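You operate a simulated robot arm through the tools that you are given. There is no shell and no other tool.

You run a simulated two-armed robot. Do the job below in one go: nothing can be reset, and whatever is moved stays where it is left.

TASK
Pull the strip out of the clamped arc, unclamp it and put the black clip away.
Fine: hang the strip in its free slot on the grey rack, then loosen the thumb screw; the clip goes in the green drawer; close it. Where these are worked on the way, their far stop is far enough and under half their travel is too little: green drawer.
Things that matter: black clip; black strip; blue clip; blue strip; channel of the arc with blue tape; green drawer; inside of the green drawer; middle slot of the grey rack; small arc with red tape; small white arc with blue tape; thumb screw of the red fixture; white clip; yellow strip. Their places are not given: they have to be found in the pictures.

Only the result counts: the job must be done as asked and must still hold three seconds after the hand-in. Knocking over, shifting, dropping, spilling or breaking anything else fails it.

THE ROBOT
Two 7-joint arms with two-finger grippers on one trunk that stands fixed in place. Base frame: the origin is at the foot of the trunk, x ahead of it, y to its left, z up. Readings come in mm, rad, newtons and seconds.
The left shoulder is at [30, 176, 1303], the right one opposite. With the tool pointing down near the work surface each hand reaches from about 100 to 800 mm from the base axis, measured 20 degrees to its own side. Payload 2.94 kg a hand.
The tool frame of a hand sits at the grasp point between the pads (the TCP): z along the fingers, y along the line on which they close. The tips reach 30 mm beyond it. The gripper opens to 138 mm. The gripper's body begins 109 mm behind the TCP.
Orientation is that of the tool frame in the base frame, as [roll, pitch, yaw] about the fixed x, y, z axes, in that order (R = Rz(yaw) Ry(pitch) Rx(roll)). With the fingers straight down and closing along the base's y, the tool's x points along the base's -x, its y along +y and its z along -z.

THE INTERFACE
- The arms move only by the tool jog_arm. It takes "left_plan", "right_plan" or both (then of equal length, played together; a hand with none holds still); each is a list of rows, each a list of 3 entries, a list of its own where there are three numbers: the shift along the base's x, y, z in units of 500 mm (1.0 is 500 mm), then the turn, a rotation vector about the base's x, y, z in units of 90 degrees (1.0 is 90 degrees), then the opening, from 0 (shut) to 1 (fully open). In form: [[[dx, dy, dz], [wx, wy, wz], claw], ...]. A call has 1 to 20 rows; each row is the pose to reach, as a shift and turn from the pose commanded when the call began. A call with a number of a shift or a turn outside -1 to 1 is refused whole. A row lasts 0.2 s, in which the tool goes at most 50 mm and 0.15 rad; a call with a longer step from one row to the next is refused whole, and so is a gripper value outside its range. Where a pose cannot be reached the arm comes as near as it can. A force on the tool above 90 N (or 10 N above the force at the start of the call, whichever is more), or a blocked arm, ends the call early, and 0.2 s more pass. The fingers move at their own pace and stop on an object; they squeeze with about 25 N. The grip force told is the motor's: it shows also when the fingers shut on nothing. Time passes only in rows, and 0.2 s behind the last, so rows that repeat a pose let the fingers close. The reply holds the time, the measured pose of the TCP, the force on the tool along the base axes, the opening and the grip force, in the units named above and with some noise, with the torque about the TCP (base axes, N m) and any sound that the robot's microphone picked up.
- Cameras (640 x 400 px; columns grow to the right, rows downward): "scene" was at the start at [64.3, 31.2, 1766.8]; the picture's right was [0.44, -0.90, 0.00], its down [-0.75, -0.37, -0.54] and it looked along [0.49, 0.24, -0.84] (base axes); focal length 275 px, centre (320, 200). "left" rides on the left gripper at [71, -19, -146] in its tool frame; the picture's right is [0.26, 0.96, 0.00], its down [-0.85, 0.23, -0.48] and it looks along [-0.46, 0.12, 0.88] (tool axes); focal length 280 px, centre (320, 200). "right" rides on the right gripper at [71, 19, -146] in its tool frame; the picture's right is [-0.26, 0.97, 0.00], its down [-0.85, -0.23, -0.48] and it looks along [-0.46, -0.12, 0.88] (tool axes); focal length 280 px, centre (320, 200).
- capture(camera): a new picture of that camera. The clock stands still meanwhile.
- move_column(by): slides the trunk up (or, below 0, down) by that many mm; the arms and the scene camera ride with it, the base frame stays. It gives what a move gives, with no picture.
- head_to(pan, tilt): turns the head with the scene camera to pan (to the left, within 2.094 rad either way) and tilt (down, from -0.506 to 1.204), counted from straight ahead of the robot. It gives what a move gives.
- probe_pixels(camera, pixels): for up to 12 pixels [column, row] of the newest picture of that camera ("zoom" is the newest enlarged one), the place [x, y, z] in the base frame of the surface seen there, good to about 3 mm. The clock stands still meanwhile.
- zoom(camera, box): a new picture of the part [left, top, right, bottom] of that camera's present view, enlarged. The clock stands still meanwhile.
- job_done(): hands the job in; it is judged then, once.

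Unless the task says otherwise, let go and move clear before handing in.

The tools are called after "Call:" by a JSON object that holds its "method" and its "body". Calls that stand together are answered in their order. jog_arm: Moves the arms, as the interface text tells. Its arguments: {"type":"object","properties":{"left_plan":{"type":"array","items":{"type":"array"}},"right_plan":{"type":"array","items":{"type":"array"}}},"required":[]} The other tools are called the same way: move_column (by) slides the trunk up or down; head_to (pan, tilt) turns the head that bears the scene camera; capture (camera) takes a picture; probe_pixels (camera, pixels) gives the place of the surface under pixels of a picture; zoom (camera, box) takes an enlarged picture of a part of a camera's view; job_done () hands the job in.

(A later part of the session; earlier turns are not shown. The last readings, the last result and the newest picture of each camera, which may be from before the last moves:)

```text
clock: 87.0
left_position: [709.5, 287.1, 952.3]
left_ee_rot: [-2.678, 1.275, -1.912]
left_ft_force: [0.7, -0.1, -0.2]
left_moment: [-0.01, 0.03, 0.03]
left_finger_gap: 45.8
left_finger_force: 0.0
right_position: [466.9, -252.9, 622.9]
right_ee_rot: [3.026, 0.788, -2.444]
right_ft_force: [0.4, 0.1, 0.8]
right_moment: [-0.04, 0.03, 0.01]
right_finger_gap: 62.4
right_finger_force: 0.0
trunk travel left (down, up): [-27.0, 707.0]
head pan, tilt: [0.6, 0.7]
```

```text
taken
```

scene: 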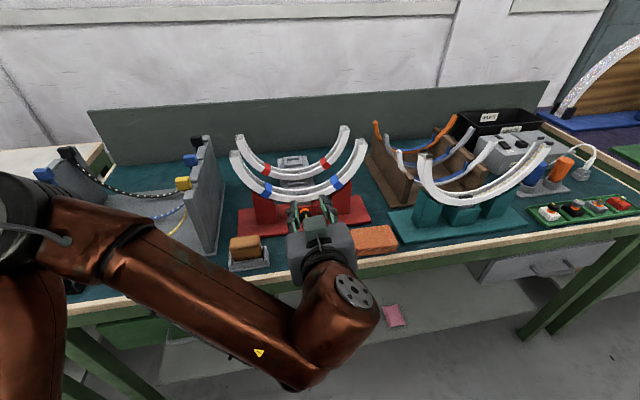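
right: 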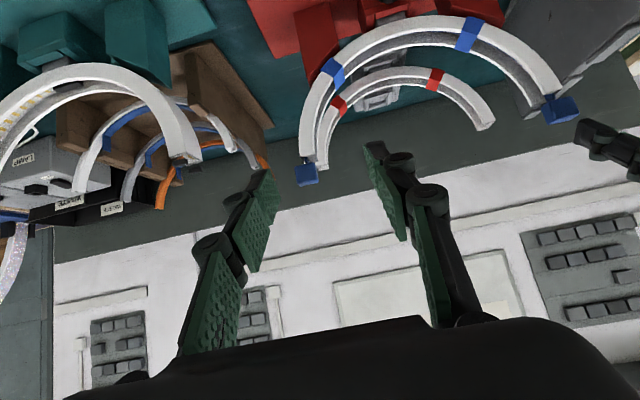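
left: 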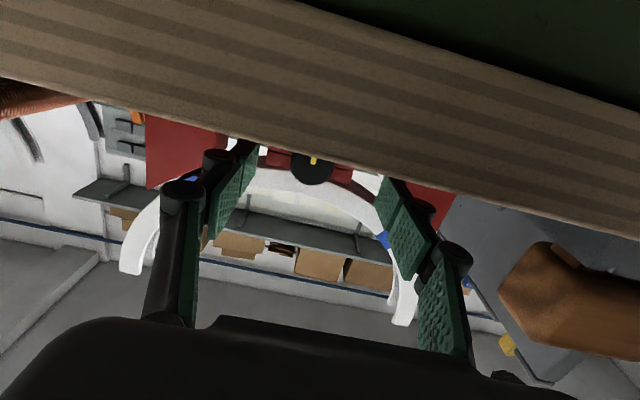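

The screw is free. Next is the drawer; its low handle needs a near-vertical tool, so I'll raise the trunk back up to its first height and look at the handle and clip.

Call:
{"method": "move_column", "body": {"by": 400}}

Call:
{"method": "capture", "body": {"camera": "scene"}}

```text
clock: 90.8
left_position: [536.2, 286.9, 1530.1]
left_ee_rot: [-1.637, 1.221, -0.913]
left_ft_force: [-0.3, 0.0, 0.5]
left_moment: [-0.01, 0.0, -0.03]
left_finger_gap: 45.6
left_finger_force: 0.1
right_position: [467.9, -252.1, 1022.7]
right_ee_rot: [3.026, 0.787, -2.444]
right_ft_force: [-0.2, 0.1, 0.1]
right_moment: [-0.03, 0.0, 0.01]
right_finger_gap: 62.0
right_finger_force: 0.1
trunk travel left (down, up): [-427.0, 307.0]
head pan, tilt: [0.6, 0.7]
```

```text
taken
```

scene: 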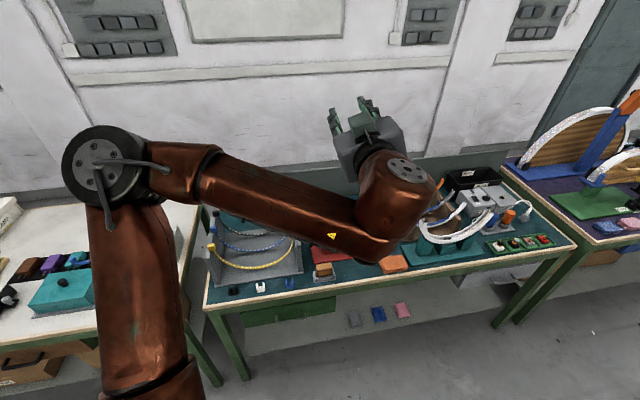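

The arm re-posed itself on the trunk move; the hand is at (536,287,1530), near horizontal. I'll bring it to a near-vertical pose in front of the bench, above the drawer.

Call:
{"method": "jog_arm", "body": {"left_plan": [[[-0.03, 0.02, -0.08], [-0.0418, 0.0757, -0.0113], 0.33], [[-0.06, 0.045, -0.16], [-0.0835, 0.1514, -0.0225], 0.33], [[-0.09, 0.07, -0.24], [-0.1253, 0.2271, -0.0338], 0.33], [[-0.12, 0.095, -0.32], [-0.167, 0.3028, -0.0451], 0.33], [[-0.15, 0.12, -0.4], [-0.2088, 0.3786, -0.0563], 0.33], [[-0.18, 0.145, -0.48], [-0.2505, 0.4543, -0.0676], 0.33], [[-0.21, 0.17, -0.56], [-0.2923, 0.53, -0.0789], 0.33], [[-0.24, 0.195, -0.64], [-0.334, 0.6057, -0.0901], 0.33], [[-0.27, 0.22, -0.72], [-0.3758, 0.6814, -0.1014], 0.33], [[-0.3, 0.245, -0.8], [-0.3758, 0.6814, -0.1014], 0.33], [[-0.336, 0.274, -0.88], [-0.3758, 0.6814, -0.1014], 0.33], [[-0.336, 0.274, -0.96], [-0.3758, 0.6814, -0.1014], 0.33]]}}

Call:
{"method": "capture", "body": {"camera": "scene"}}

```text
clock: 93.4
left_position: [403.6, 439.3, 1051.8]
left_ee_rot: [-3.136, 0.351, -2.355]
left_ft_force: [-2.3, 3.2, -8.4]
left_moment: [-0.03, -0.59, -0.16]
left_finger_gap: 45.5
left_finger_force: 0.0
left hand out of reach, approached as far as the arm can: row 10, 11, 12
right_position: [471.3, -249.5, 1021.1]
right_ee_rot: [3.024, 0.783, -2.443]
right_ft_force: [0.9, 0.0, 0.1]
right_moment: [-0.02, 0.02, 0.02]
right_finger_gap: 62.4
right_finger_force: 0.0
trunk travel left (down, up): [-427.0, 307.0]
head pan, tilt: [0.6, 0.7]
```

```text
taken
```

scene: 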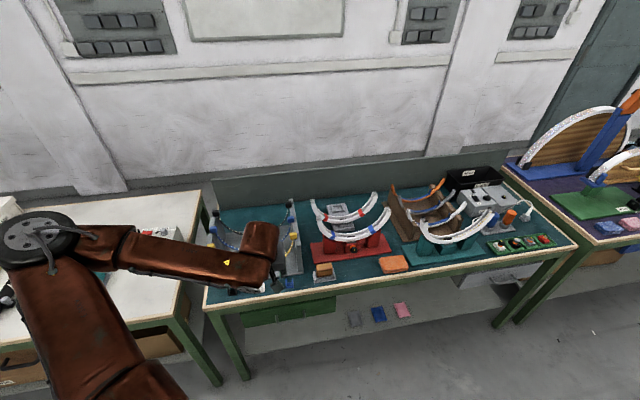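

The arm again resists going low with this tilt. I'll set the tool exactly vertical and try lowering.

Call:
{"method": "jog_arm", "body": {"left_plan": [[[0, 0, 0], [-0.0523, 0.0523, 0], 0.33], [[0, 0, 0], [-0.1047, 0.1047, 0], 0.33], [[0, 0, 0], [-0.157, 0.157, 0], 0.33], [[0, 0, -0.08], [-0.157, 0.157, 0], 0.33], [[0, 0, -0.16], [-0.157, 0.157, 0], 0.33], [[0, 0, -0.24], [-0.157, 0.157, 0], 0.33], [[0, 0, -0.32], [-0.157, 0.157, 0], 0.33], [[0, 0, -0.4], [-0.157, 0.157, 0], 0.33]]}}

Call:
{"method": "capture", "body": {"camera": "left"}}

Call:
{"method": "capture", "body": {"camera": "scene"}}

```text
clock: 95.2
left_position: [399.1, 436.5, 851.2]
left_ee_rot: [-3.142, 0.001, -2.355]
left_ft_force: [-0.2, -0.2, -0.1]
left_moment: [0.01, 0.04, 0.0]
left_finger_gap: 45.4
left_finger_force: 0.1
right_position: [467.5, -251.1, 1021.3]
right_ee_rot: [3.025, 0.786, -2.442]
right_ft_force: [0.2, 0.1, 0.2]
right_moment: [0.04, 0.04, 0.03]
right_finger_gap: 62.1
right_finger_force: 0.1
trunk travel left (down, up): [-427.0, 307.0]
head pan, tilt: [0.6, 0.7]
```

```text
taken
```

left: 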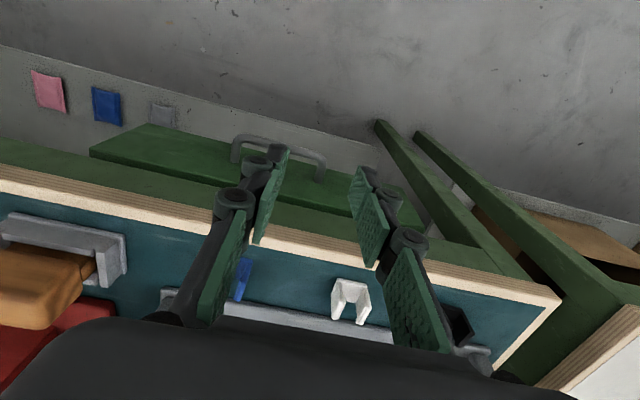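

```text
taken
```

scene: 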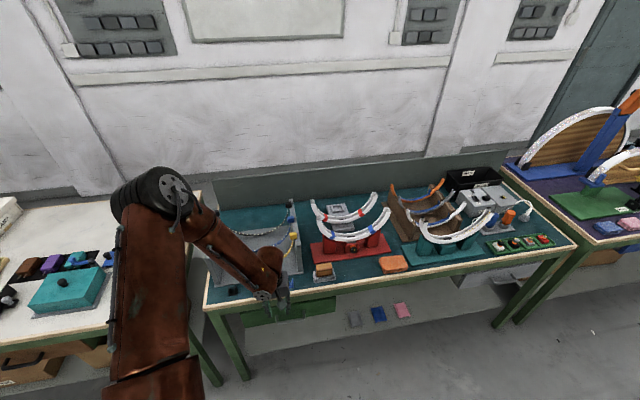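

The vertical tool lowers freely. The drawer handle shows at (280,150), clips at (243,280), (350,300), (457,325); I'll measure them.

Call:
{"method": "zoom", "body": {"camera": "left", "box": [80, 100, 440, 240]}}

Call:
{"method": "probe_pixels", "body": {"camera": "left", "pixels": [[233, 150], [245, 138], [290, 148], [322, 162], [320, 178], [237, 162], [260, 137], [180, 160], [330, 182], [150, 128], [150, 145], [300, 220]]}}

```text
1.78 times, centred on (260, 170) of left
```

zoom: 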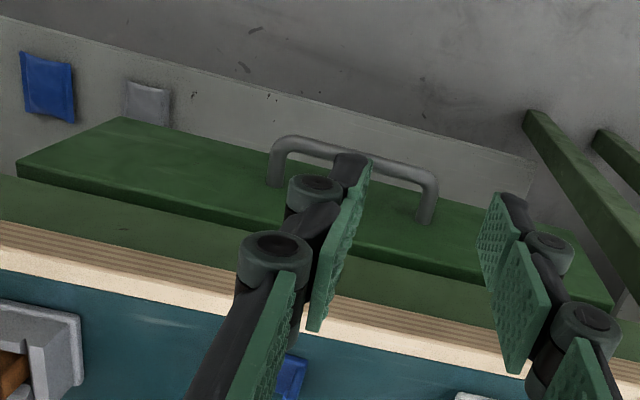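

```text
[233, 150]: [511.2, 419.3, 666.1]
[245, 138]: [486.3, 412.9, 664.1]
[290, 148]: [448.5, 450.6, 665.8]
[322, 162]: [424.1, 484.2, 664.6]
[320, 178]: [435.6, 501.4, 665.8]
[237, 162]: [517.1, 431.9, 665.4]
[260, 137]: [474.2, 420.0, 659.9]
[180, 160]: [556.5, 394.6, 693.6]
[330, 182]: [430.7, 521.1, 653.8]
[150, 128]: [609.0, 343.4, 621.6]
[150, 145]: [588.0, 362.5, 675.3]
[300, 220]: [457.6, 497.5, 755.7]
```

The handle bar runs u≈−43…62 at q≈635, z≈660, with a 32 mm gap to the drawer front at q≈672. I'll hook it from behind with closed fingers tilted about 10°; first I adjust the trunk and the pose above it.

Call:
{"method": "jog_arm", "body": {"left_plan": [[[0, 0, 0.08], [0, 0, 0], 0.2], [[0, 0, 0.16], [0, 0, 0], 0.1], [[0, 0, 0.24], [0, 0, 0], 0], [[0, 0, 0.32], [0, 0, 0], 0], [[0, 0, 0.4], [0, 0, 0], 0]]}}

Call:
{"method": "move_column", "body": {"by": -250}}

Call:
{"method": "jog_arm", "body": {"left_plan": [[[0.01, -0.01, 0.0], [0.0262, -0.0262, 0], 0], [[0.02, -0.02, 0.0], [0.0524, -0.0524, 0], 0], [[0.04, -0.04, -0.0], [0.0786, -0.0786, 0], 0], [[0.06, -0.05, 0], [0.0786, -0.0786, 0], 0]]}}

```text
clock: 96.4
left_position: [398.4, 436.8, 1053.7]
left_ee_rot: [-3.14, -0.001, -2.353]
left_ft_force: [-0.5, 0.1, -0.3]
left_moment: [-0.01, -0.01, -0.01]
left_finger_gap: 0.1
left_finger_force: 25.0
right_position: [467.5, -250.8, 1023.1]
right_ee_rot: [3.027, 0.788, -2.444]
right_ft_force: [-0.3, -0.3, -0.2]
right_moment: [0.03, -0.01, 0.01]
right_finger_gap: 62.3
right_finger_force: 0.0
trunk travel left (down, up): [-427.0, 307.0]
head pan, tilt: [0.6, 0.7]
```

```text
clock: 99.0
left_position: [398.3, 436.7, 802.0]
left_ee_rot: [-3.141, 0.002, -2.355]
left_ft_force: [-0.1, 0.2, -0.1]
left_moment: [0.02, -0.01, 0.01]
left_finger_gap: 0.3
left_finger_force: 24.5
right_position: [467.3, -252.1, 772.9]
right_ee_rot: [3.027, 0.789, -2.443]
right_ft_force: [0.9, 0.1, 0.4]
right_moment: [0.03, 0.01, 0.0]
right_finger_gap: 62.2
right_finger_force: 0.1
trunk travel left (down, up): [-177.0, 557.0]
head pan, tilt: [0.6, 0.7]
```

```text
clock: 100.0
left_position: [454.1, 423.4, 805.8]
left_ee_rot: [3.141, 0.173, -2.354]
left_ft_force: [-0.6, -1.0, 0.5]
left_moment: [-0.02, -0.03, -0.02]
left_finger_gap: 0.0
left_finger_force: 25.2
left hand out of reach, approached as far as the arm can: row 1, 2, 3, 4
right_position: [468.6, -250.5, 771.8]
right_ee_rot: [3.023, 0.787, -2.444]
right_ft_force: [-0.7, -0.7, 0.0]
right_moment: [-0.01, -0.01, -0.02]
right_finger_gap: 62.2
right_finger_force: 0.0
trunk travel left (down, up): [-177.0, 557.0]
head pan, tilt: [0.6, 0.7]
```

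Tilt at this height pushes the hand outward; a lower hand relative to the shoulder should be better. I'll raise the trunk again and come down with the 10° tilt.

Call:
{"method": "move_column", "body": {"by": 300}}

Call:
{"method": "jog_arm", "body": {"left_plan": [[[0, 0, -0.09], [0, 0, 0], 0], [[0, 0, -0.18], [0, 0, 0], 0], [[0, 0, -0.27], [0, 0, 0], 0], [[0, 0, -0.36], [0, 0, 0], 0], [[0, 0, -0.45], [0, 0, 0], 0], [[0, 0, -0.54], [0, 0, 0], 0], [[0, 0, -0.6], [0, 0, 0], 0]]}}

```text
clock: 103.0
left_position: [454.1, 422.3, 1105.2]
left_ee_rot: [-3.141, 0.174, -2.354]
left_ft_force: [0.5, 0.1, 0.6]
left_moment: [0.0, 0.01, -0.01]
left_finger_gap: 0.1
left_finger_force: 25.1
right_position: [467.7, -251.5, 1071.3]
right_ee_rot: [3.025, 0.786, -2.443]
right_ft_force: [0.6, 0.2, -0.2]
right_moment: [0.01, 0.01, -0.01]
right_finger_gap: 62.0
right_finger_force: 0.0
trunk travel left (down, up): [-477.0, 257.0]
head pan, tilt: [0.6, 0.7]
```

```text
clock: 104.6
left_position: [422.4, 441.3, 892.2]
left_ee_rot: [-3.139, 0.175, -2.355]
left_ft_force: [-0.9, -0.9, 0.6]
left_moment: [-0.01, 0.0, -0.03]
left_finger_gap: 0.0
left_finger_force: 25.3
left hand out of reach, approached as far as the arm can: row 5, 6, 7
right_position: [467.9, -250.8, 1072.2]
right_ee_rot: [3.027, 0.787, -2.443]
right_ft_force: [0.6, 0.1, 0.2]
right_moment: [-0.01, 0.02, 0.01]
right_finger_gap: 62.3
right_finger_force: 0.1
trunk travel left (down, up): [-477.0, 257.0]
head pan, tilt: [0.6, 0.7]
```

Call:
{"method": "jog_arm", "body": {"left_plan": [[[0, 0, 0.09], [0, 0, 0], 0], [[0, 0, 0.18], [0, 0, 0], 0], [[0, 0, 0.27], [0, 0, 0], 0], [[0, 0, 0.36], [0, 0, 0], 0], [[0, 0, 0.4], [0, 0, 0], 0]]}}

Call:
{"method": "move_column", "body": {"by": -280}}

Call:
{"method": "jog_arm", "body": {"left_plan": [[[0.02, -0.02, -0.02], [0, 0, 0], 0], [[0.03, -0.03, -0.05], [0, 0, 0], 0], [[0.04, -0.035, -0.08], [0, 0, 0], 0], [[0.04, -0.035, -0.1], [0, 0, 0], 0]]}}

```text
clock: 105.8
left_position: [423.4, 439.3, 1094.2]
left_ee_rot: [-3.142, 0.174, -2.356]
left_ft_force: [-0.2, 0.4, -0.2]
left_moment: [0.0, -0.01, 0.01]
left_finger_gap: 0.0
left_finger_force: 25.0
right_position: [467.8, -252.7, 1071.9]
right_ee_rot: [3.024, 0.786, -2.442]
right_ft_force: [0.2, 0.6, 0.2]
right_moment: [0.03, 0.01, 0.02]
right_finger_gap: 62.2
right_finger_force: 0.1
trunk travel left (down, up): [-477.0, 257.0]
head pan, tilt: [0.6, 0.7]
```

```text
clock: 108.6
left_position: [430.3, 439.5, 792.6]
left_ee_rot: [3.1, 0.134, -2.359]
left_ft_force: [-0.4, 0.1, 0.4]
left_moment: [0.02, 0.02, -0.03]
left_finger_gap: 0.0
left_finger_force: 25.0
right_position: [467.6, -251.4, 791.2]
right_ee_rot: [3.028, 0.787, -2.445]
right_ft_force: [-0.6, -0.3, 0.3]
right_moment: [0.02, 0.0, -0.03]
right_finger_gap: 62.0
right_finger_force: 0.0
trunk travel left (down, up): [-197.0, 537.0]
head pan, tilt: [0.6, 0.7]
```

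```text
clock: 109.6
left_position: [451.6, 421.3, 741.8]
left_ee_rot: [3.1, 0.134, -2.361]
left_ft_force: [0.3, 0.1, -0.2]
left_moment: [0.02, -0.01, 0.01]
left_finger_gap: 0.1
left_finger_force: 25.2
right_position: [468.8, -250.6, 792.6]
right_ee_rot: [3.025, 0.787, -2.442]
right_ft_force: [-0.4, 0.1, 0.7]
right_moment: [0.0, 0.01, 0.0]
right_finger_gap: 62.0
right_finger_force: 0.1
trunk travel left (down, up): [-197.0, 537.0]
head pan, tilt: [0.6, 0.7]
```

At this trunk height the 8° tilt is accepted. I'll move above the gap behind the bar and insert the closed fingers down along the tool axis.

Call:
{"method": "jog_arm", "body": {"left_plan": [[[0.01, 0.026, 0.022], [0, 0, 0], 0], [[0.02, 0.051, 0.022], [0, 0, 0], 0], [[0.02, 0.051, 0.022], [0, 0, 0], 0]]}}

Call:
{"method": "capture", "body": {"camera": "left"}}

Call:
{"method": "capture", "body": {"camera": "scene"}}

```text
clock: 110.4
left_position: [461.2, 447.0, 752.0]
left_ee_rot: [3.101, 0.132, -2.363]
left_ft_force: [-0.7, -0.9, 0.1]
left_moment: [-0.01, -0.02, -0.01]
left_finger_gap: 0.0
left_finger_force: 25.4
right_position: [467.8, -252.4, 792.8]
right_ee_rot: [3.025, 0.787, -2.444]
right_ft_force: [0.2, 0.0, 0.7]
right_moment: [-0.02, 0.01, 0.0]
right_finger_gap: 62.2
right_finger_force: 0.1
trunk travel left (down, up): [-197.0, 537.0]
head pan, tilt: [0.6, 0.7]
```

```text
taken
```

left: 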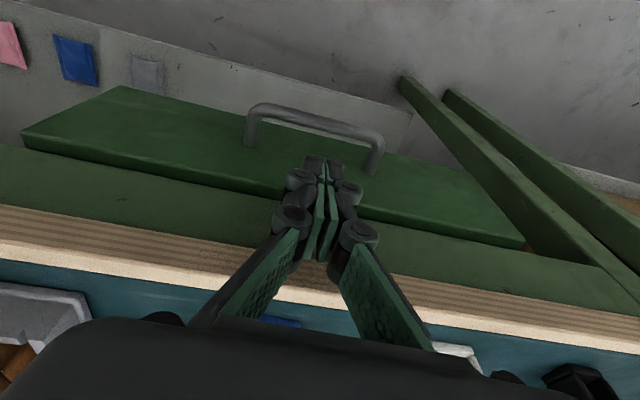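

```text
taken
```

scene: 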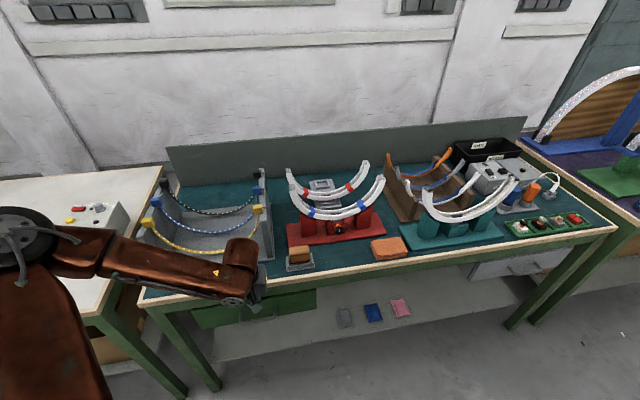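

Call:
{"method": "probe_pixels", "body": {"camera": "left", "pixels": [[265, 105], [300, 112], [335, 123], [365, 132], [250, 115], [251, 140], [377, 150], [374, 170], [310, 150], [230, 160], [300, 205], [200, 240]]}}

Call:
{"method": "zoom", "body": {"camera": "left", "box": [220, 80, 420, 230]}}

```text
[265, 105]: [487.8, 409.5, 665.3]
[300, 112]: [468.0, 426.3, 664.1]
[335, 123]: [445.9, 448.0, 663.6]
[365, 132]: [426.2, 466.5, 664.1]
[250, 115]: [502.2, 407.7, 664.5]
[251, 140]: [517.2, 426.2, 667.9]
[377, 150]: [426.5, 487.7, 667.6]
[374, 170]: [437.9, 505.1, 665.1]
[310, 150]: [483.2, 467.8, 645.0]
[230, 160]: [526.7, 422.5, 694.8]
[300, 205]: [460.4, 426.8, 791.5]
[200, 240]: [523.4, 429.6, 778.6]
```

```text
2.67 times, centred on (320, 155) of left
```

zoom: 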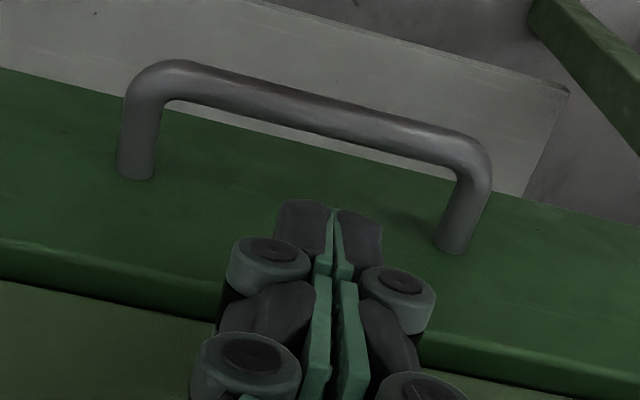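

The bar is at q≈633, z≈659 with the drawer face at q≈672. Inserting the fingers behind it.

Call:
{"method": "jog_arm", "body": {"left_plan": [[[0.003, 0.003, -0.03], [0, 0, 0], 0], [[0.006, 0.006, -0.06], [0, 0, 0], 0], [[0.009, 0.009, -0.09], [0, 0, 0], 0], [[0.012, 0.012, -0.12], [0, 0, 0], 0], [[0.0136, 0.0136, -0.144], [0, 0, 0], 0]]}}

Call:
{"method": "zoom", "body": {"camera": "left", "box": [200, 60, 440, 240]}}

```text
clock: 111.6
left_position: [467.3, 454.4, 678.9]
left_ee_rot: [3.101, 0.133, -2.362]
left_ft_force: [2.5, 1.6, -0.3]
left_moment: [0.04, 0.03, 0.03]
left_finger_gap: 0.2
left_finger_force: 25.0
right_position: [467.4, -252.3, 792.4]
right_ee_rot: [3.026, 0.788, -2.442]
right_ft_force: [-0.5, -0.2, -0.3]
right_moment: [-0.01, -0.02, 0.0]
right_finger_gap: 62.4
right_finger_force: 0.0
trunk travel left (down, up): [-197.0, 537.0]
head pan, tilt: [0.6, 0.7]
```

```text
2.22 times, centred on (320, 150) of left
```

zoom: 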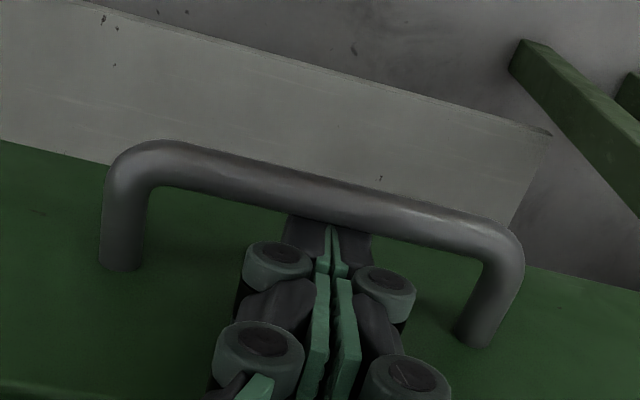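

The tips are hooked behind the bar (about 3 N contact). I'll pull toward the robot.

Call:
{"method": "jog_arm", "body": {"left_plan": [[[-0.02, -0.02, 0], [0, 0, 0], 0], [[-0.05, -0.05, 0], [0, 0, 0], 0], [[-0.08, -0.08, 0], [0, 0, 0], 0], [[-0.11, -0.11, 0], [0, 0, 0], 0], [[-0.14, -0.14, 0], [0, 0, 0], 0]]}}

Call:
{"method": "capture", "body": {"camera": "left"}}

Call:
{"method": "capture", "body": {"camera": "scene"}}

```text
clock: 112.8
left_position: [412.0, 397.4, 679.4]
left_ee_rot: [3.101, 0.131, -2.36]
left_ft_force: [-1.7, -1.7, -0.6]
left_moment: [-0.03, 0.05, -0.02]
left_finger_gap: 5.7
left_finger_force: 28.4
left hand out of reach, approached as far as the arm can: row 5
right_position: [467.3, -251.8, 791.6]
right_ee_rot: [3.025, 0.786, -2.443]
right_ft_force: [0.1, -0.1, 0.7]
right_moment: [0.02, -0.02, 0.04]
right_finger_gap: 62.3
right_finger_force: 0.0
trunk travel left (down, up): [-197.0, 537.0]
head pan, tilt: [0.6, 0.7]
```

```text
taken
```

left: 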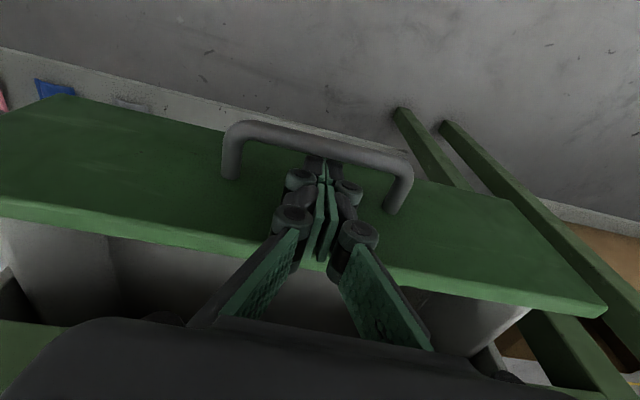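

```text
taken
```

scene: 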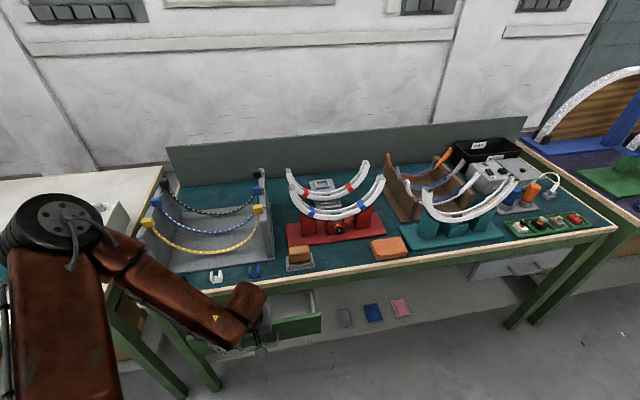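

The drawer is out about 80 mm. Bringing the tool vertical should let me pull nearer to the robot, so I'll straighten it while pulling on.

Call:
{"method": "jog_arm", "body": {"left_plan": [[[-0.01, -0.01, 0], [-0.03, 0.03, 0], 0], [[-0.03, -0.03, 0], [-0.0594, 0.0594, 0], 0], [[-0.06, -0.06, 0], [-0.0594, 0.0594, 0], 0], [[-0.09, -0.09, 0], [-0.0594, 0.0594, 0], 0], [[-0.12, -0.12, 0], [-0.0594, 0.0594, 0], 0], [[-0.15, -0.15, 0], [-0.0594, 0.0594, 0], 0]]}}

Call:
{"method": "capture", "body": {"camera": "left"}}

```text
clock: 114.2
left_position: [385.2, 342.1, 660.5]
left_ee_rot: [3.098, -0.002, -2.361]
left_ft_force: [0.8, -0.9, 0.3]
left_moment: [0.0, 0.0, 0.0]
left_finger_gap: 0.0
left_finger_force: 28.4
left hand out of reach, approached as far as the arm can: row 3, 4, 5, 6
right_position: [467.3, -251.0, 791.4]
right_ee_rot: [3.024, 0.787, -2.442]
right_ft_force: [0.4, 1.6, -0.2]
right_moment: [0.0, -0.03, 0.01]
right_finger_gap: 62.3
right_finger_force: 0.0
trunk travel left (down, up): [-197.0, 537.0]
head pan, tilt: [0.6, 0.7]
```

```text
taken
```

left: 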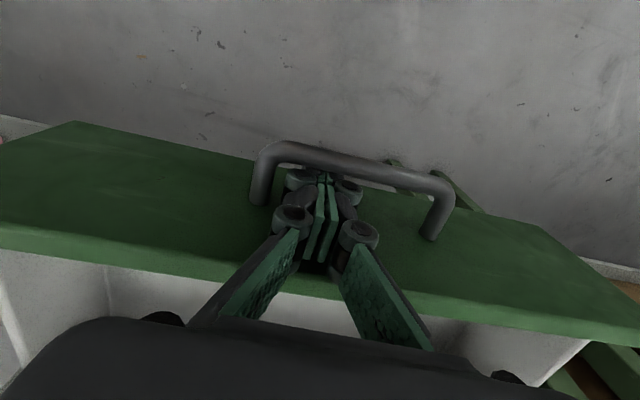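

The drawer is now out about 135 mm, and the elbow's fold limit stops me. I'll measure the drawer and then raise the trunk, which allows a nearer pull.

Call:
{"method": "probe_pixels", "body": {"camera": "left", "pixels": [[300, 150], [380, 172], [265, 160], [440, 195], [260, 195], [430, 230], [150, 180], [150, 265], [480, 320], [380, 200]]}}

Call:
{"method": "jog_arm", "body": {"left_plan": [[[0.006, 0.006, 0.04], [0, 0, 0], 0], [[0.006, 0.006, 0.12], [0, 0, 0], 0], [[0.006, 0.006, 0.2], [0, 0, 0], 0]]}}

Call:
{"method": "move_column", "body": {"by": 220}}

Call:
{"method": "capture", "body": {"camera": "left"}}

Call:
{"method": "capture", "body": {"camera": "scene"}}

```text
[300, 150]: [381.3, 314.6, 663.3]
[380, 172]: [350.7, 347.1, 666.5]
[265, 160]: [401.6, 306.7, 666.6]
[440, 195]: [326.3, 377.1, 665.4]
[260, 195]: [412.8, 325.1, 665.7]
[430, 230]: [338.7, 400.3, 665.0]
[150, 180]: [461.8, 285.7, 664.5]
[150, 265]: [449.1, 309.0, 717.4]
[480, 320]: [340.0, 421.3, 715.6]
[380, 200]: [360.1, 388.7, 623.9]
```

```text
clock: 115.0
left_position: [408.6, 349.9, 761.3]
left_ee_rot: [3.097, -0.002, -2.361]
left_ft_force: [0.4, 0.4, -0.7]
left_moment: [-0.01, -0.04, -0.01]
left_finger_gap: 0.1
left_finger_force: 28.3
left hand out of reach, approached as far as the arm can: row 1, 2, 3
right_position: [468.0, -251.2, 792.6]
right_ee_rot: [3.025, 0.786, -2.444]
right_ft_force: [0.9, -0.4, -0.3]
right_moment: [-0.01, 0.01, 0.01]
right_finger_gap: 61.9
right_finger_force: 0.1
trunk travel left (down, up): [-197.0, 537.0]
head pan, tilt: [0.6, 0.7]
```

```text
clock: 117.4
left_position: [408.3, 349.1, 978.9]
left_ee_rot: [3.101, 0.0, -2.362]
left_ft_force: [0.2, 0.4, -0.1]
left_moment: [0.03, 0.01, 0.0]
left_finger_gap: 0.0
left_finger_force: 28.8
right_position: [468.8, -250.9, 1011.9]
right_ee_rot: [3.026, 0.787, -2.445]
right_ft_force: [0.3, 0.1, -0.6]
right_moment: [0.03, -0.02, 0.03]
right_finger_gap: 61.8
right_finger_force: 0.1
trunk travel left (down, up): [-417.0, 317.0]
head pan, tilt: [0.6, 0.7]
```

```text
taken
```

left: 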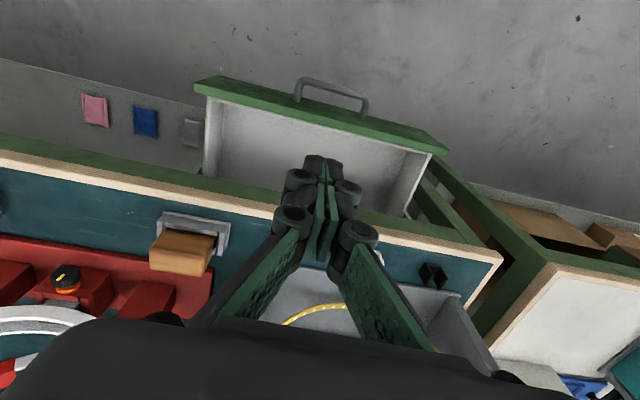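

```text
taken
```

scene: 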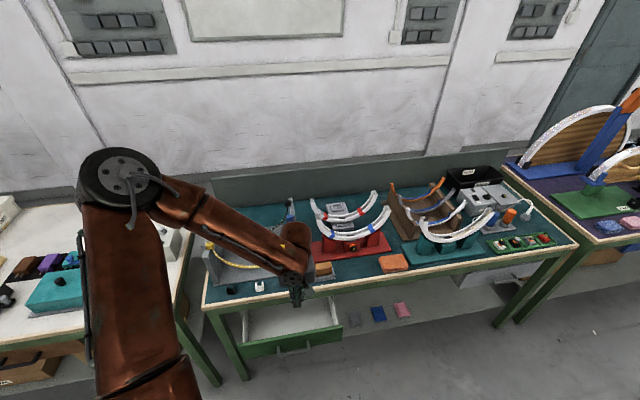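

The drawer stands open with its white inside visible at (310,150). I'll probe its position and floor.

Call:
{"method": "probe_pixels", "body": {"camera": "left", "pixels": [[335, 87], [300, 100], [365, 115], [320, 112], [270, 140], [230, 140], [400, 180], [260, 170], [380, 190], [215, 130], [432, 275], [420, 155]]}}

Call:
{"method": "zoom", "body": {"camera": "left", "box": [180, 60, 460, 250]}}

Call:
{"method": "zoom", "body": {"camera": "left", "box": [390, 240, 480, 310]}}

```text
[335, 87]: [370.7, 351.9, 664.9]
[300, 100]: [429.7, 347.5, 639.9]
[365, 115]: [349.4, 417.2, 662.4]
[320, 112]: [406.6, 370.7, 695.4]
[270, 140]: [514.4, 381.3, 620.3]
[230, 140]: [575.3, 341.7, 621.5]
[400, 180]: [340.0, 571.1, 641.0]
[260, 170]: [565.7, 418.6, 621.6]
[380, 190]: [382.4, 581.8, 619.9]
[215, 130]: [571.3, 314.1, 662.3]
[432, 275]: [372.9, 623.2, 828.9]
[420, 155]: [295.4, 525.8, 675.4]
```

```text
2.11 times, centred on (320, 155) of left
```

zoom: 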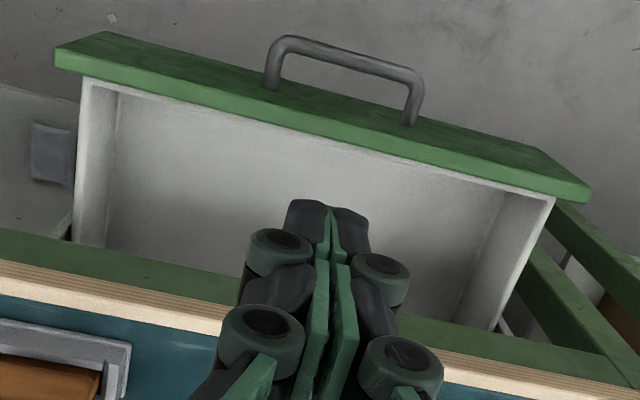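

```text
5.71 times, centred on (435, 275) of left
```

zoom: 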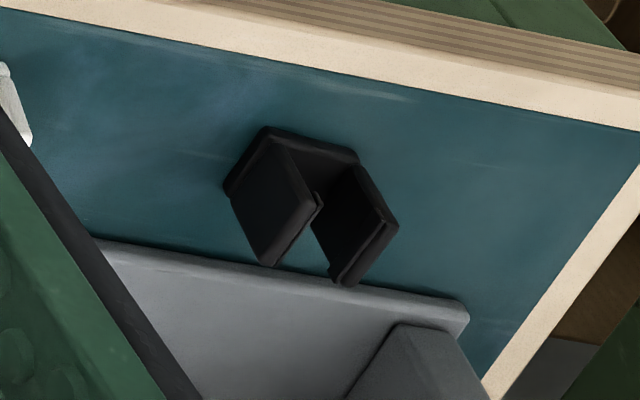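

The drawer is about 122 mm open (it slid back a little on unhooking). I'll hook it again with the vertical tool and pull further.

Call:
{"method": "jog_arm", "body": {"left_plan": [[[-0.025, 0.02, -0.05], [0, 0, 0], 0], [[-0.051, 0.04, -0.12], [0, 0, 0], 0], [[-0.051, 0.04, -0.2], [0, 0, 0], 0], [[-0.051, 0.04, -0.28], [0, 0, 0], 0], [[-0.051, 0.04, -0.36], [0, 0, 0], 0], [[-0.051, 0.04, -0.42], [0, 0, 0], 0]]}}

Call:
{"method": "zoom", "body": {"camera": "left", "box": [200, 60, 440, 240]}}

```text
clock: 118.8
left_position: [368.6, 384.8, 819.8]
left_ee_rot: [3.102, 0.0, -2.363]
left_ft_force: [0.7, -0.1, -0.1]
left_moment: [-0.03, 0.01, -0.02]
left_finger_gap: 0.3
left_finger_force: 28.7
left hand out of reach, approached as far as the arm can: row 5, 6
right_position: [468.3, -251.6, 1012.0]
right_ee_rot: [3.024, 0.788, -2.443]
right_ft_force: [0.6, 0.0, -0.5]
right_moment: [0.07, 0.01, -0.03]
right_finger_gap: 61.9
right_finger_force: 0.1
trunk travel left (down, up): [-417.0, 317.0]
head pan, tilt: [0.6, 0.7]
```

```text
2.22 times, centred on (320, 150) of left
```

zoom: 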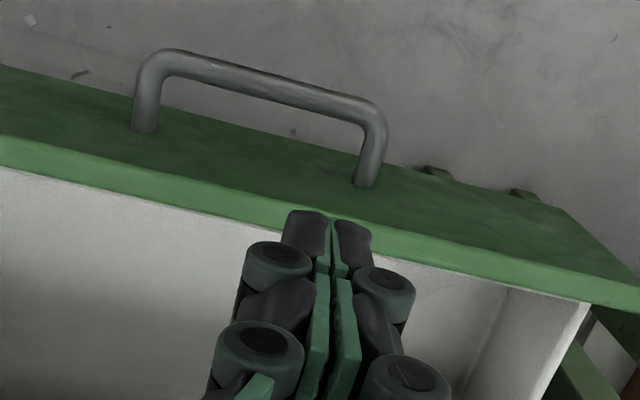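

Vertical reach bottoms out near z=820 at this trunk height. A better way is to pull on the inside of the drawer's front panel; I'll measure the panel's thickness and position.

Call:
{"method": "capture", "body": {"camera": "left"}}

Call:
{"method": "probe_pixels", "body": {"camera": "left", "pixels": [[240, 135], [240, 145], [240, 155], [400, 165], [400, 172], [400, 180], [260, 90], [330, 112], [240, 175], [300, 140]]}}

```text
taken
```

left: 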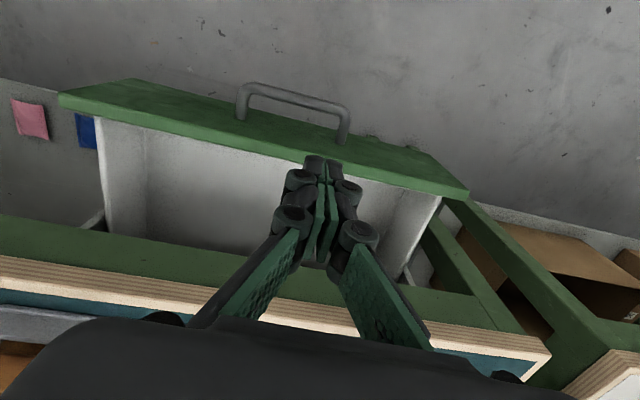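

```text
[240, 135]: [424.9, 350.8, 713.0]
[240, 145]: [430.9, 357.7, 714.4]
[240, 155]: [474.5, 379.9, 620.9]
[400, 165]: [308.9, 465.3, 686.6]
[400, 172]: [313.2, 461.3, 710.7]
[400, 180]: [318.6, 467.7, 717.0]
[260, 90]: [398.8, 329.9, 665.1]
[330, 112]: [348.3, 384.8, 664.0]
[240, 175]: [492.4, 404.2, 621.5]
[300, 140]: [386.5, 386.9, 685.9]
```

The panel runs q≈547–561, top z≈715. I'll raise the hand, lower the trunk 122 mm, tilt the tool 10° back and enter the drawer behind the panel.

Call:
{"method": "jog_arm", "body": {"left_plan": [[[0, 0, 0.08], [0, 0, 0], 0], [[0, 0, 0.16], [0, 0, 0], 0], [[0.02, 0.02, 0.26], [0, 0, 0], 0]]}}

Call:
{"method": "move_column", "body": {"by": -122}}

Call:
{"method": "jog_arm", "body": {"left_plan": [[[0.03, 0.01, 0], [-0.0483, 0.0303, 0.002], 0], [[0.06, 0.03, 0], [-0.0966, 0.0606, 0.0045], 0], [[0.09, 0.05, 0], [-0.0966, 0.0606, 0.0045], 0]]}}

```text
refused: row 3 steps farther than a row can; nothing moved
```

```text
clock: 120.3
left_position: [366.4, 387.1, 699.2]
left_ee_rot: [3.101, 0.002, -2.36]
left_ft_force: [0.0, -0.6, 0.3]
left_moment: [-0.02, -0.03, 0.0]
left_finger_gap: 0.3
left_finger_force: 28.1
right_position: [468.9, -252.0, 892.1]
right_ee_rot: [3.028, 0.788, -2.443]
right_ft_force: [-0.4, 0.0, 0.6]
right_moment: [-0.02, -0.01, 0.0]
right_finger_gap: 62.3
right_finger_force: 0.0
trunk travel left (down, up): [-295.0, 439.0]
head pan, tilt: [0.6, 0.7]
```

```text
clock: 121.1
left_position: [412.9, 411.1, 697.1]
left_ee_rot: [-3.142, -0.172, -2.357]
left_ft_force: [-0.4, -0.1, -0.1]
left_moment: [0.02, 0.03, 0.0]
left_finger_gap: 0.1
left_finger_force: 28.5
right_position: [469.4, -251.1, 890.3]
right_ee_rot: [3.024, 0.788, -2.446]
right_ft_force: [0.4, -0.9, 0.3]
right_moment: [0.0, 0.02, 0.0]
right_finger_gap: 62.2
right_finger_force: 0.2
trunk travel left (down, up): [-295.0, 439.0]
head pan, tilt: [0.6, 0.7]
```

One call was refused, so the hand came down in front of the panel and then pushed the drawer inward. I'll look at the present state.

Call:
{"method": "capture", "body": {"camera": "left"}}

Call:
{"method": "capture", "body": {"camera": "scene"}}

Call:
{"method": "probe_pixels", "body": {"camera": "left", "pixels": [[240, 120], [240, 150], [240, 180], [400, 180], [400, 160], [300, 100], [350, 110], [420, 200]]}}

```text
taken
```

left: 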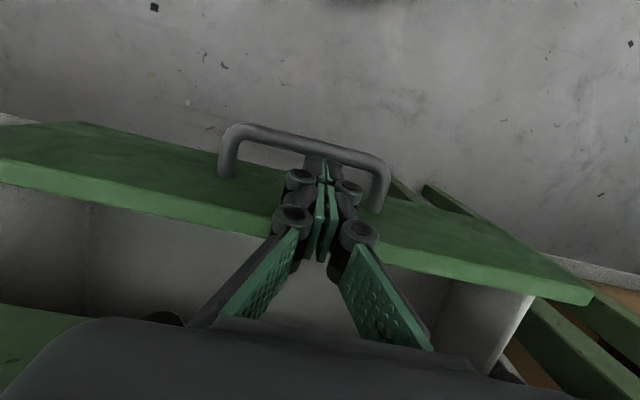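

```text
taken
```

scene: 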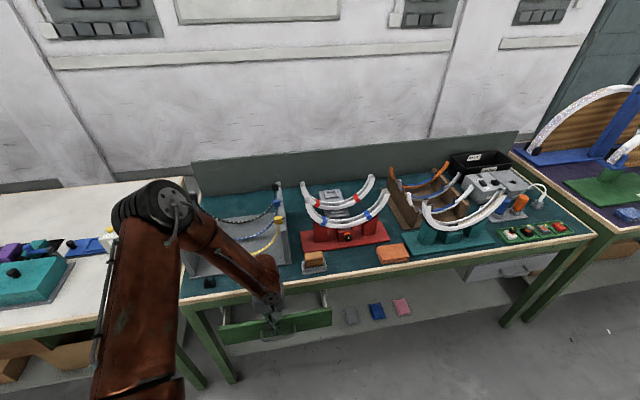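

```text
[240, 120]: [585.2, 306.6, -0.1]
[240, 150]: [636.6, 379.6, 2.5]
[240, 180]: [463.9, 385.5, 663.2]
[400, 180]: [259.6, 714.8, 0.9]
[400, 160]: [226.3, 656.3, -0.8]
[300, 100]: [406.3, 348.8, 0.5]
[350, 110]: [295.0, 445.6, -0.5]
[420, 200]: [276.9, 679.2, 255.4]
```

The hand is behind the bar again with the panel at q≈600. I'll lower the tips to hook the bar and pull it out once more.

Call:
{"method": "jog_arm", "body": {"left_plan": [[[-0.005, -0.005, -0.03], [0, 0, 0], 0], [[-0.008, -0.008, -0.045], [0, 0, 0], 0], [[-0.03, -0.03, -0.045], [0, 0, 0], 0], [[-0.06, -0.06, -0.045], [0, 0, 0], 0], [[-0.09, -0.09, -0.045], [0, 0, 0], 0], [[-0.12, -0.12, -0.045], [0, 0, 0], 0], [[-0.15, -0.15, -0.045], [0, 0, 0], 0]]}}

Call:
{"method": "capture", "body": {"camera": "left"}}

```text
clock: 121.6
left_position: [412.0, 409.1, 689.7]
left_ee_rot: [3.141, -0.157, -2.359]
left_ft_force: [-18.2, 20.1, 100.5]
left_moment: [-0.49, 1.41, -0.63]
left_finger_gap: 6.1
left_finger_force: 28.2
right_position: [463.9, -253.3, 894.1]
right_ee_rot: [3.024, 0.792, -2.441]
right_ft_force: [-0.3, 0.6, 0.1]
right_moment: [0.0, 0.03, 0.01]
right_finger_gap: 62.2
right_finger_force: 0.0
trunk travel left (down, up): [-295.0, 439.0]
head pan, tilt: [0.6, 0.7]
stopped in row 2 (left hand): the force on the tool passed its limit at 110 N (the readings are from after the stop); the commanded pose is now the measured one
```

```text
taken
```

left: 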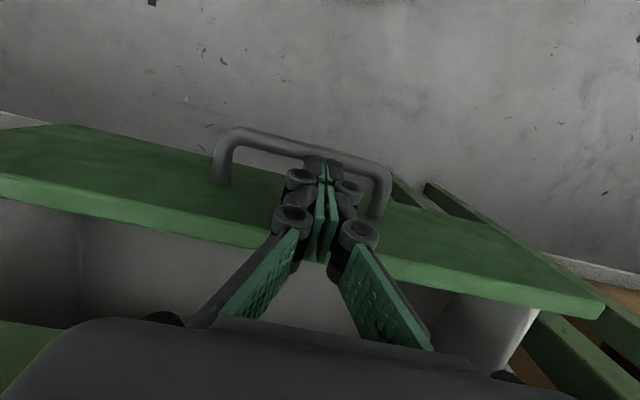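

The tips pressed down on the bar (100 N). I'll lift off at once.

Call:
{"method": "jog_arm", "body": {"left_plan": [[[0, 0, 0.02], [0, 0, 0], 0], [[0.003, 0.003, 0.05], [0, 0, 0], 0], [[0.01, 0.01, 0.11], [0, 0, 0], 0], [[0.02, 0.02, 0.18], [0, 0, 0], 0]]}}

Call:
{"method": "capture", "body": {"camera": "left"}}

```text
clock: 122.6
left_position: [421.6, 418.9, 773.8]
left_ee_rot: [-3.141, -0.168, -2.356]
left_ft_force: [0.3, -0.1, 0.2]
left_moment: [0.03, -0.05, 0.01]
left_finger_gap: 0.0
left_finger_force: 28.4
right_position: [465.9, -252.5, 889.1]
right_ee_rot: [3.028, 0.786, -2.443]
right_ft_force: [-0.4, -0.4, 0.1]
right_moment: [0.0, 0.01, -0.02]
right_finger_gap: 62.1
right_finger_force: 0.0
trunk travel left (down, up): [-295.0, 439.0]
head pan, tilt: [0.6, 0.7]
```

```text
taken
```

left: 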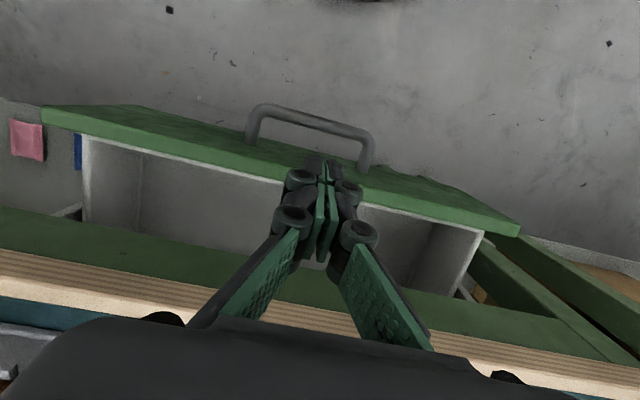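

Call:
{"method": "probe_pixels", "body": {"camera": "left", "pixels": [[300, 112], [350, 128], [230, 160], [230, 168], [420, 205], [420, 212], [200, 130], [400, 190], [250, 190], [250, 230], [380, 220]]}}

```text
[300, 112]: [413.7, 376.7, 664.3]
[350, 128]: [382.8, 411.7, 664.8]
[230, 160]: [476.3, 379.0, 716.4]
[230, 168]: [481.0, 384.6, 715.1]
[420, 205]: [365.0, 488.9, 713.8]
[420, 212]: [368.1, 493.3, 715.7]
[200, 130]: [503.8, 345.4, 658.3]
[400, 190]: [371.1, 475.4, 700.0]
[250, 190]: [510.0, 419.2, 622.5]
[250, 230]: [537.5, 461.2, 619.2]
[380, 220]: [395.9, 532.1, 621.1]
```

The bar is at q≈560 and the panel at q≈599–613. I'll go over the panel, down inside the drawer, and pull on the panel from within.

Call:
{"method": "jog_arm", "body": {"left_plan": [[[0.03, 0.03, 0.01], [0, 0, 0], 0], [[0.06, 0.058, 0.01], [0, 0, 0], 0], [[0.06, 0.058, -0.03], [0, 0, 0], 0], [[0.06, 0.058, -0.07], [0, 0, 0], 0], [[0.06, 0.058, -0.1], [0, 0, 0], 0]]}}

Call:
{"method": "capture", "body": {"camera": "left"}}

```text
clock: 123.8
left_position: [453.5, 447.4, 722.3]
left_ee_rot: [-3.139, -0.167, -2.358]
left_ft_force: [-0.9, -1.1, -0.7]
left_moment: [-0.02, -0.04, -0.03]
left_finger_gap: 0.0
left_finger_force: 28.3
right_position: [468.5, -251.5, 889.7]
right_ee_rot: [3.026, 0.786, -2.444]
right_ft_force: [-0.2, 0.4, -0.1]
right_moment: [0.0, 0.02, -0.01]
right_finger_gap: 62.2
right_finger_force: 0.0
trunk travel left (down, up): [-295.0, 439.0]
head pan, tilt: [0.6, 0.7]
```

```text
taken
```

left: 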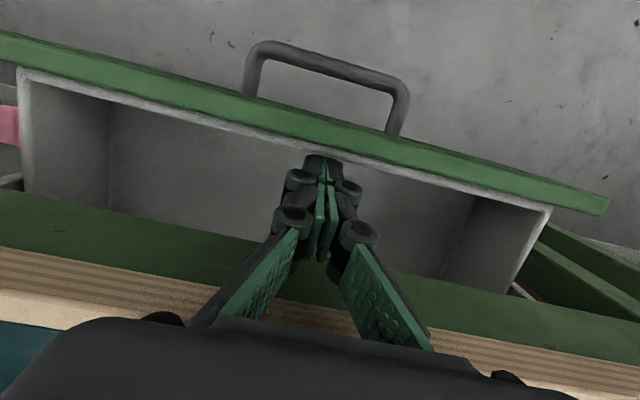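

The fingers are inside, behind the panel. Pulling toward the robot.

Call:
{"method": "jog_arm", "body": {"left_plan": [[[-0.025, -0.025, 0], [0, 0, 0], 0], [[-0.05, -0.05, 0], [0, 0, 0], 0], [[-0.075, -0.075, 0], [0, 0, 0], 0], [[-0.1, -0.1, 0], [0, 0, 0], 0], [[-0.125, -0.125, 0], [0, 0, 0], 0], [[-0.15, -0.15, 0], [0, 0, 0], 0], [[-0.175, -0.175, 0], [0, 0, 0], 0], [[-0.2, -0.2, 0], [0, 0, 0], 0], [[-0.22, -0.22, 0], [0, 0, 0], 0]]}}

Call:
{"method": "capture", "body": {"camera": "left"}}

Call:
{"method": "capture", "body": {"camera": "scene"}}

```text
clock: 125.8
left_position: [343.1, 337.6, 722.2]
left_ee_rot: [-3.14, -0.168, -2.359]
left_ft_force: [-0.3, -0.2, 0.0]
left_moment: [0.02, 0.04, -0.01]
left_finger_gap: 0.0
left_finger_force: 27.8
right_position: [468.1, -251.9, 889.8]
right_ee_rot: [3.024, 0.788, -2.443]
right_ft_force: [0.1, 0.1, 0.5]
right_moment: [0.02, 0.0, 0.01]
right_finger_gap: 62.0
right_finger_force: 0.0
trunk travel left (down, up): [-295.0, 439.0]
head pan, tilt: [0.6, 0.7]
```

```text
taken
```

left: 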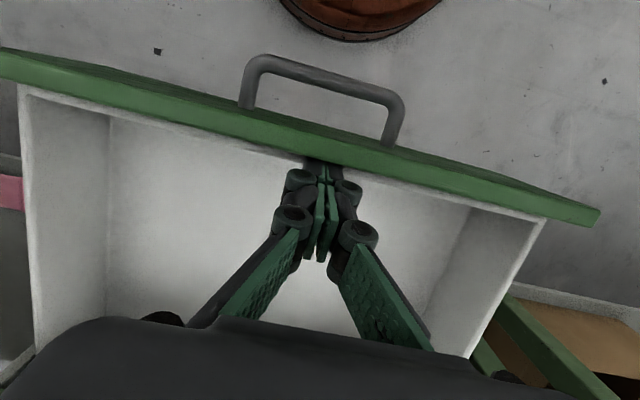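

```text
taken
```

scene: 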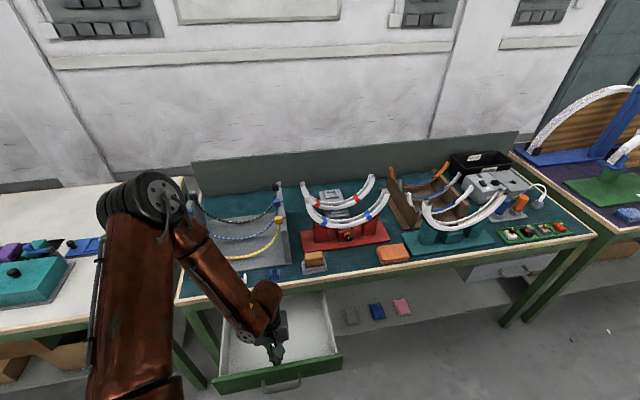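

The drawer is out about 220 mm with no stop felt. I'll try a bit more to find the stop.

Call:
{"method": "jog_arm", "body": {"left_plan": [[[-0.02, -0.02, 0], [0, 0, 0], 0], [[-0.04, -0.04, 0], [0, 0, 0], 0], [[-0.055, -0.055, 0], [0, 0, 0], 0]]}}

Call:
{"method": "capture", "body": {"camera": "left"}}

Call:
{"method": "zoom", "body": {"camera": "scene", "box": [180, 240, 360, 400]}}

```text
clock: 126.6
left_position: [315.7, 310.3, 722.6]
left_ee_rot: [-3.14, -0.169, -2.359]
left_ft_force: [0.7, -0.2, -0.4]
left_moment: [0.02, -0.01, -0.01]
left_finger_gap: 0.0
left_finger_force: 29.2
right_position: [466.3, -251.3, 890.7]
right_ee_rot: [3.025, 0.787, -2.444]
right_ft_force: [0.6, -0.4, 0.1]
right_moment: [-0.03, -0.01, 0.02]
right_finger_gap: 62.2
right_finger_force: 0.1
trunk travel left (down, up): [-295.0, 439.0]
head pan, tilt: [0.6, 0.7]
```

```text
taken
```

left: 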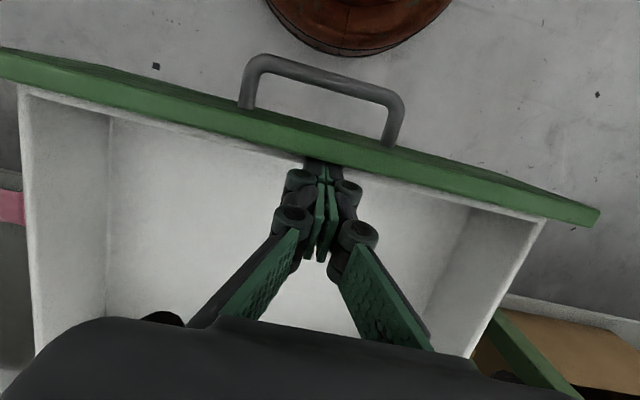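

```text
2.50 times, centred on (270, 320) of scene
```

zoom: 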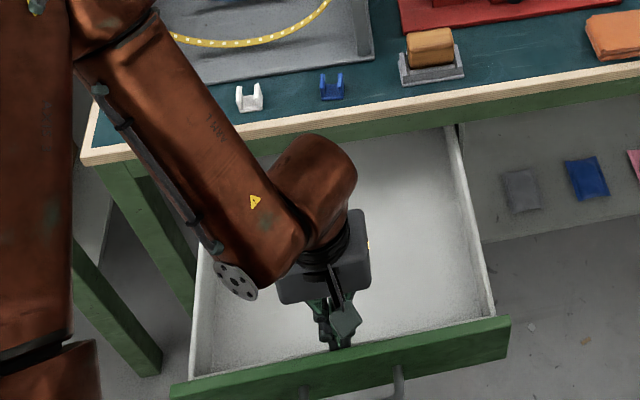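

The drawer is now open about 260 mm, well past half. I'll lift the hand out and go look at the black clip from above.

Call:
{"method": "jog_arm", "body": {"left_plan": [[[0.01, 0.01, 0.06], [0, 0, 0], 0], [[0.02, 0.02, 0.14], [0, 0, 0], 0.1], [[0.03, 0.03, 0.22], [0, 0, 0], 0.2], [[0.04, 0.04, 0.3], [0, 0, 0], 0.3], [[0.05, 0.05, 0.38], [0, 0, 0], 0.4], [[0.06, 0.06, 0.46], [0, 0, 0], 0.4]]}}

Call:
{"method": "capture", "body": {"camera": "scene"}}

```text
clock: 128.0
left_position: [344.5, 341.7, 955.7]
left_ee_rot: [-3.14, -0.168, -2.357]
left_ft_force: [0.8, 0.3, -0.4]
left_moment: [-0.02, -0.01, 0.01]
left_finger_gap: 55.4
left_finger_force: 0.1
left hand out of reach, approached as far as the arm can: row 1, 2, 3, 4
right_position: [467.5, -252.1, 890.0]
right_ee_rot: [3.026, 0.786, -2.443]
right_ft_force: [0.5, -0.3, -0.8]
right_moment: [0.03, -0.01, 0.0]
right_finger_gap: 62.2
right_finger_force: 0.0
trunk travel left (down, up): [-295.0, 439.0]
head pan, tilt: [0.6, 0.7]
```

```text
taken
```

scene: 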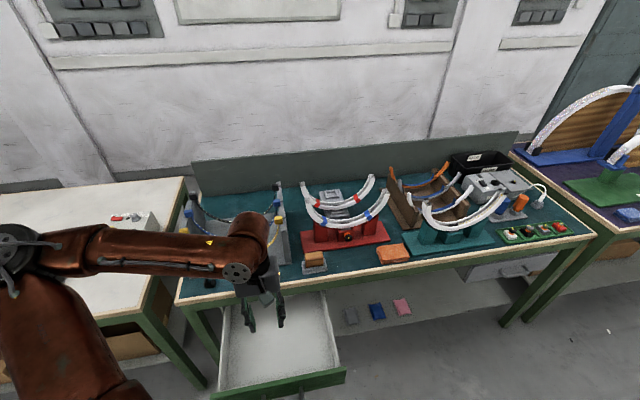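

Call:
{"method": "jog_arm", "body": {"left_plan": [[[0.0, 0.09, 0.01], [0.0385, -0.0385, 0], 0.5], [[0.0, 0.18, 0.02], [0.077, -0.077, 0], 0.5], [[0.0, 0.27, 0.03], [0.1155, -0.1155, 0], 0.6], [[0.01, 0.36, 0.04], [0.154, -0.154, 0], 0.7], [[0.015, 0.45, 0.05], [0.154, -0.154, 0], 0.7], [[0.02, 0.54, 0.05], [0.154, -0.154, 0], 0.7], [[0.02, 0.56, 0.05], [0.154, -0.154, 0], 0.7]]}}

Call:
{"method": "capture", "body": {"camera": "left"}}

```text
clock: 129.6
left_position: [354.9, 620.4, 976.8]
left_ee_rot: [-3.141, 0.176, -2.359]
left_ft_force: [-0.1, -0.2, 0.0]
left_moment: [0.01, 0.0, 0.0]
left_finger_gap: 96.7
left_finger_force: 0.0
right_position: [468.0, -252.2, 889.9]
right_ee_rot: [3.024, 0.785, -2.443]
right_ft_force: [-0.2, -0.1, 0.2]
right_moment: [-0.01, 0.01, 0.02]
right_finger_gap: 62.3
right_finger_force: 0.0
trunk travel left (down, up): [-295.0, 439.0]
head pan, tilt: [0.6, 0.7]
```

```text
taken
```

left: 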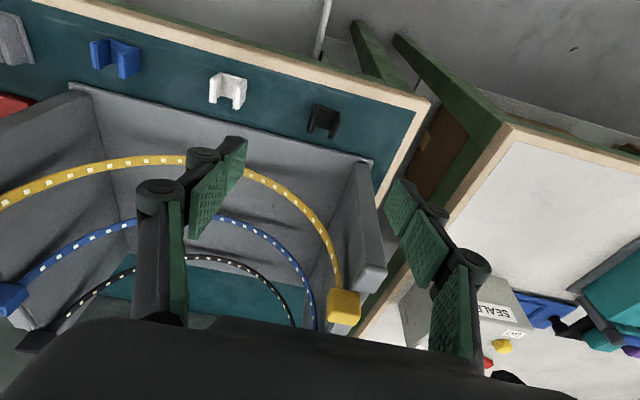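

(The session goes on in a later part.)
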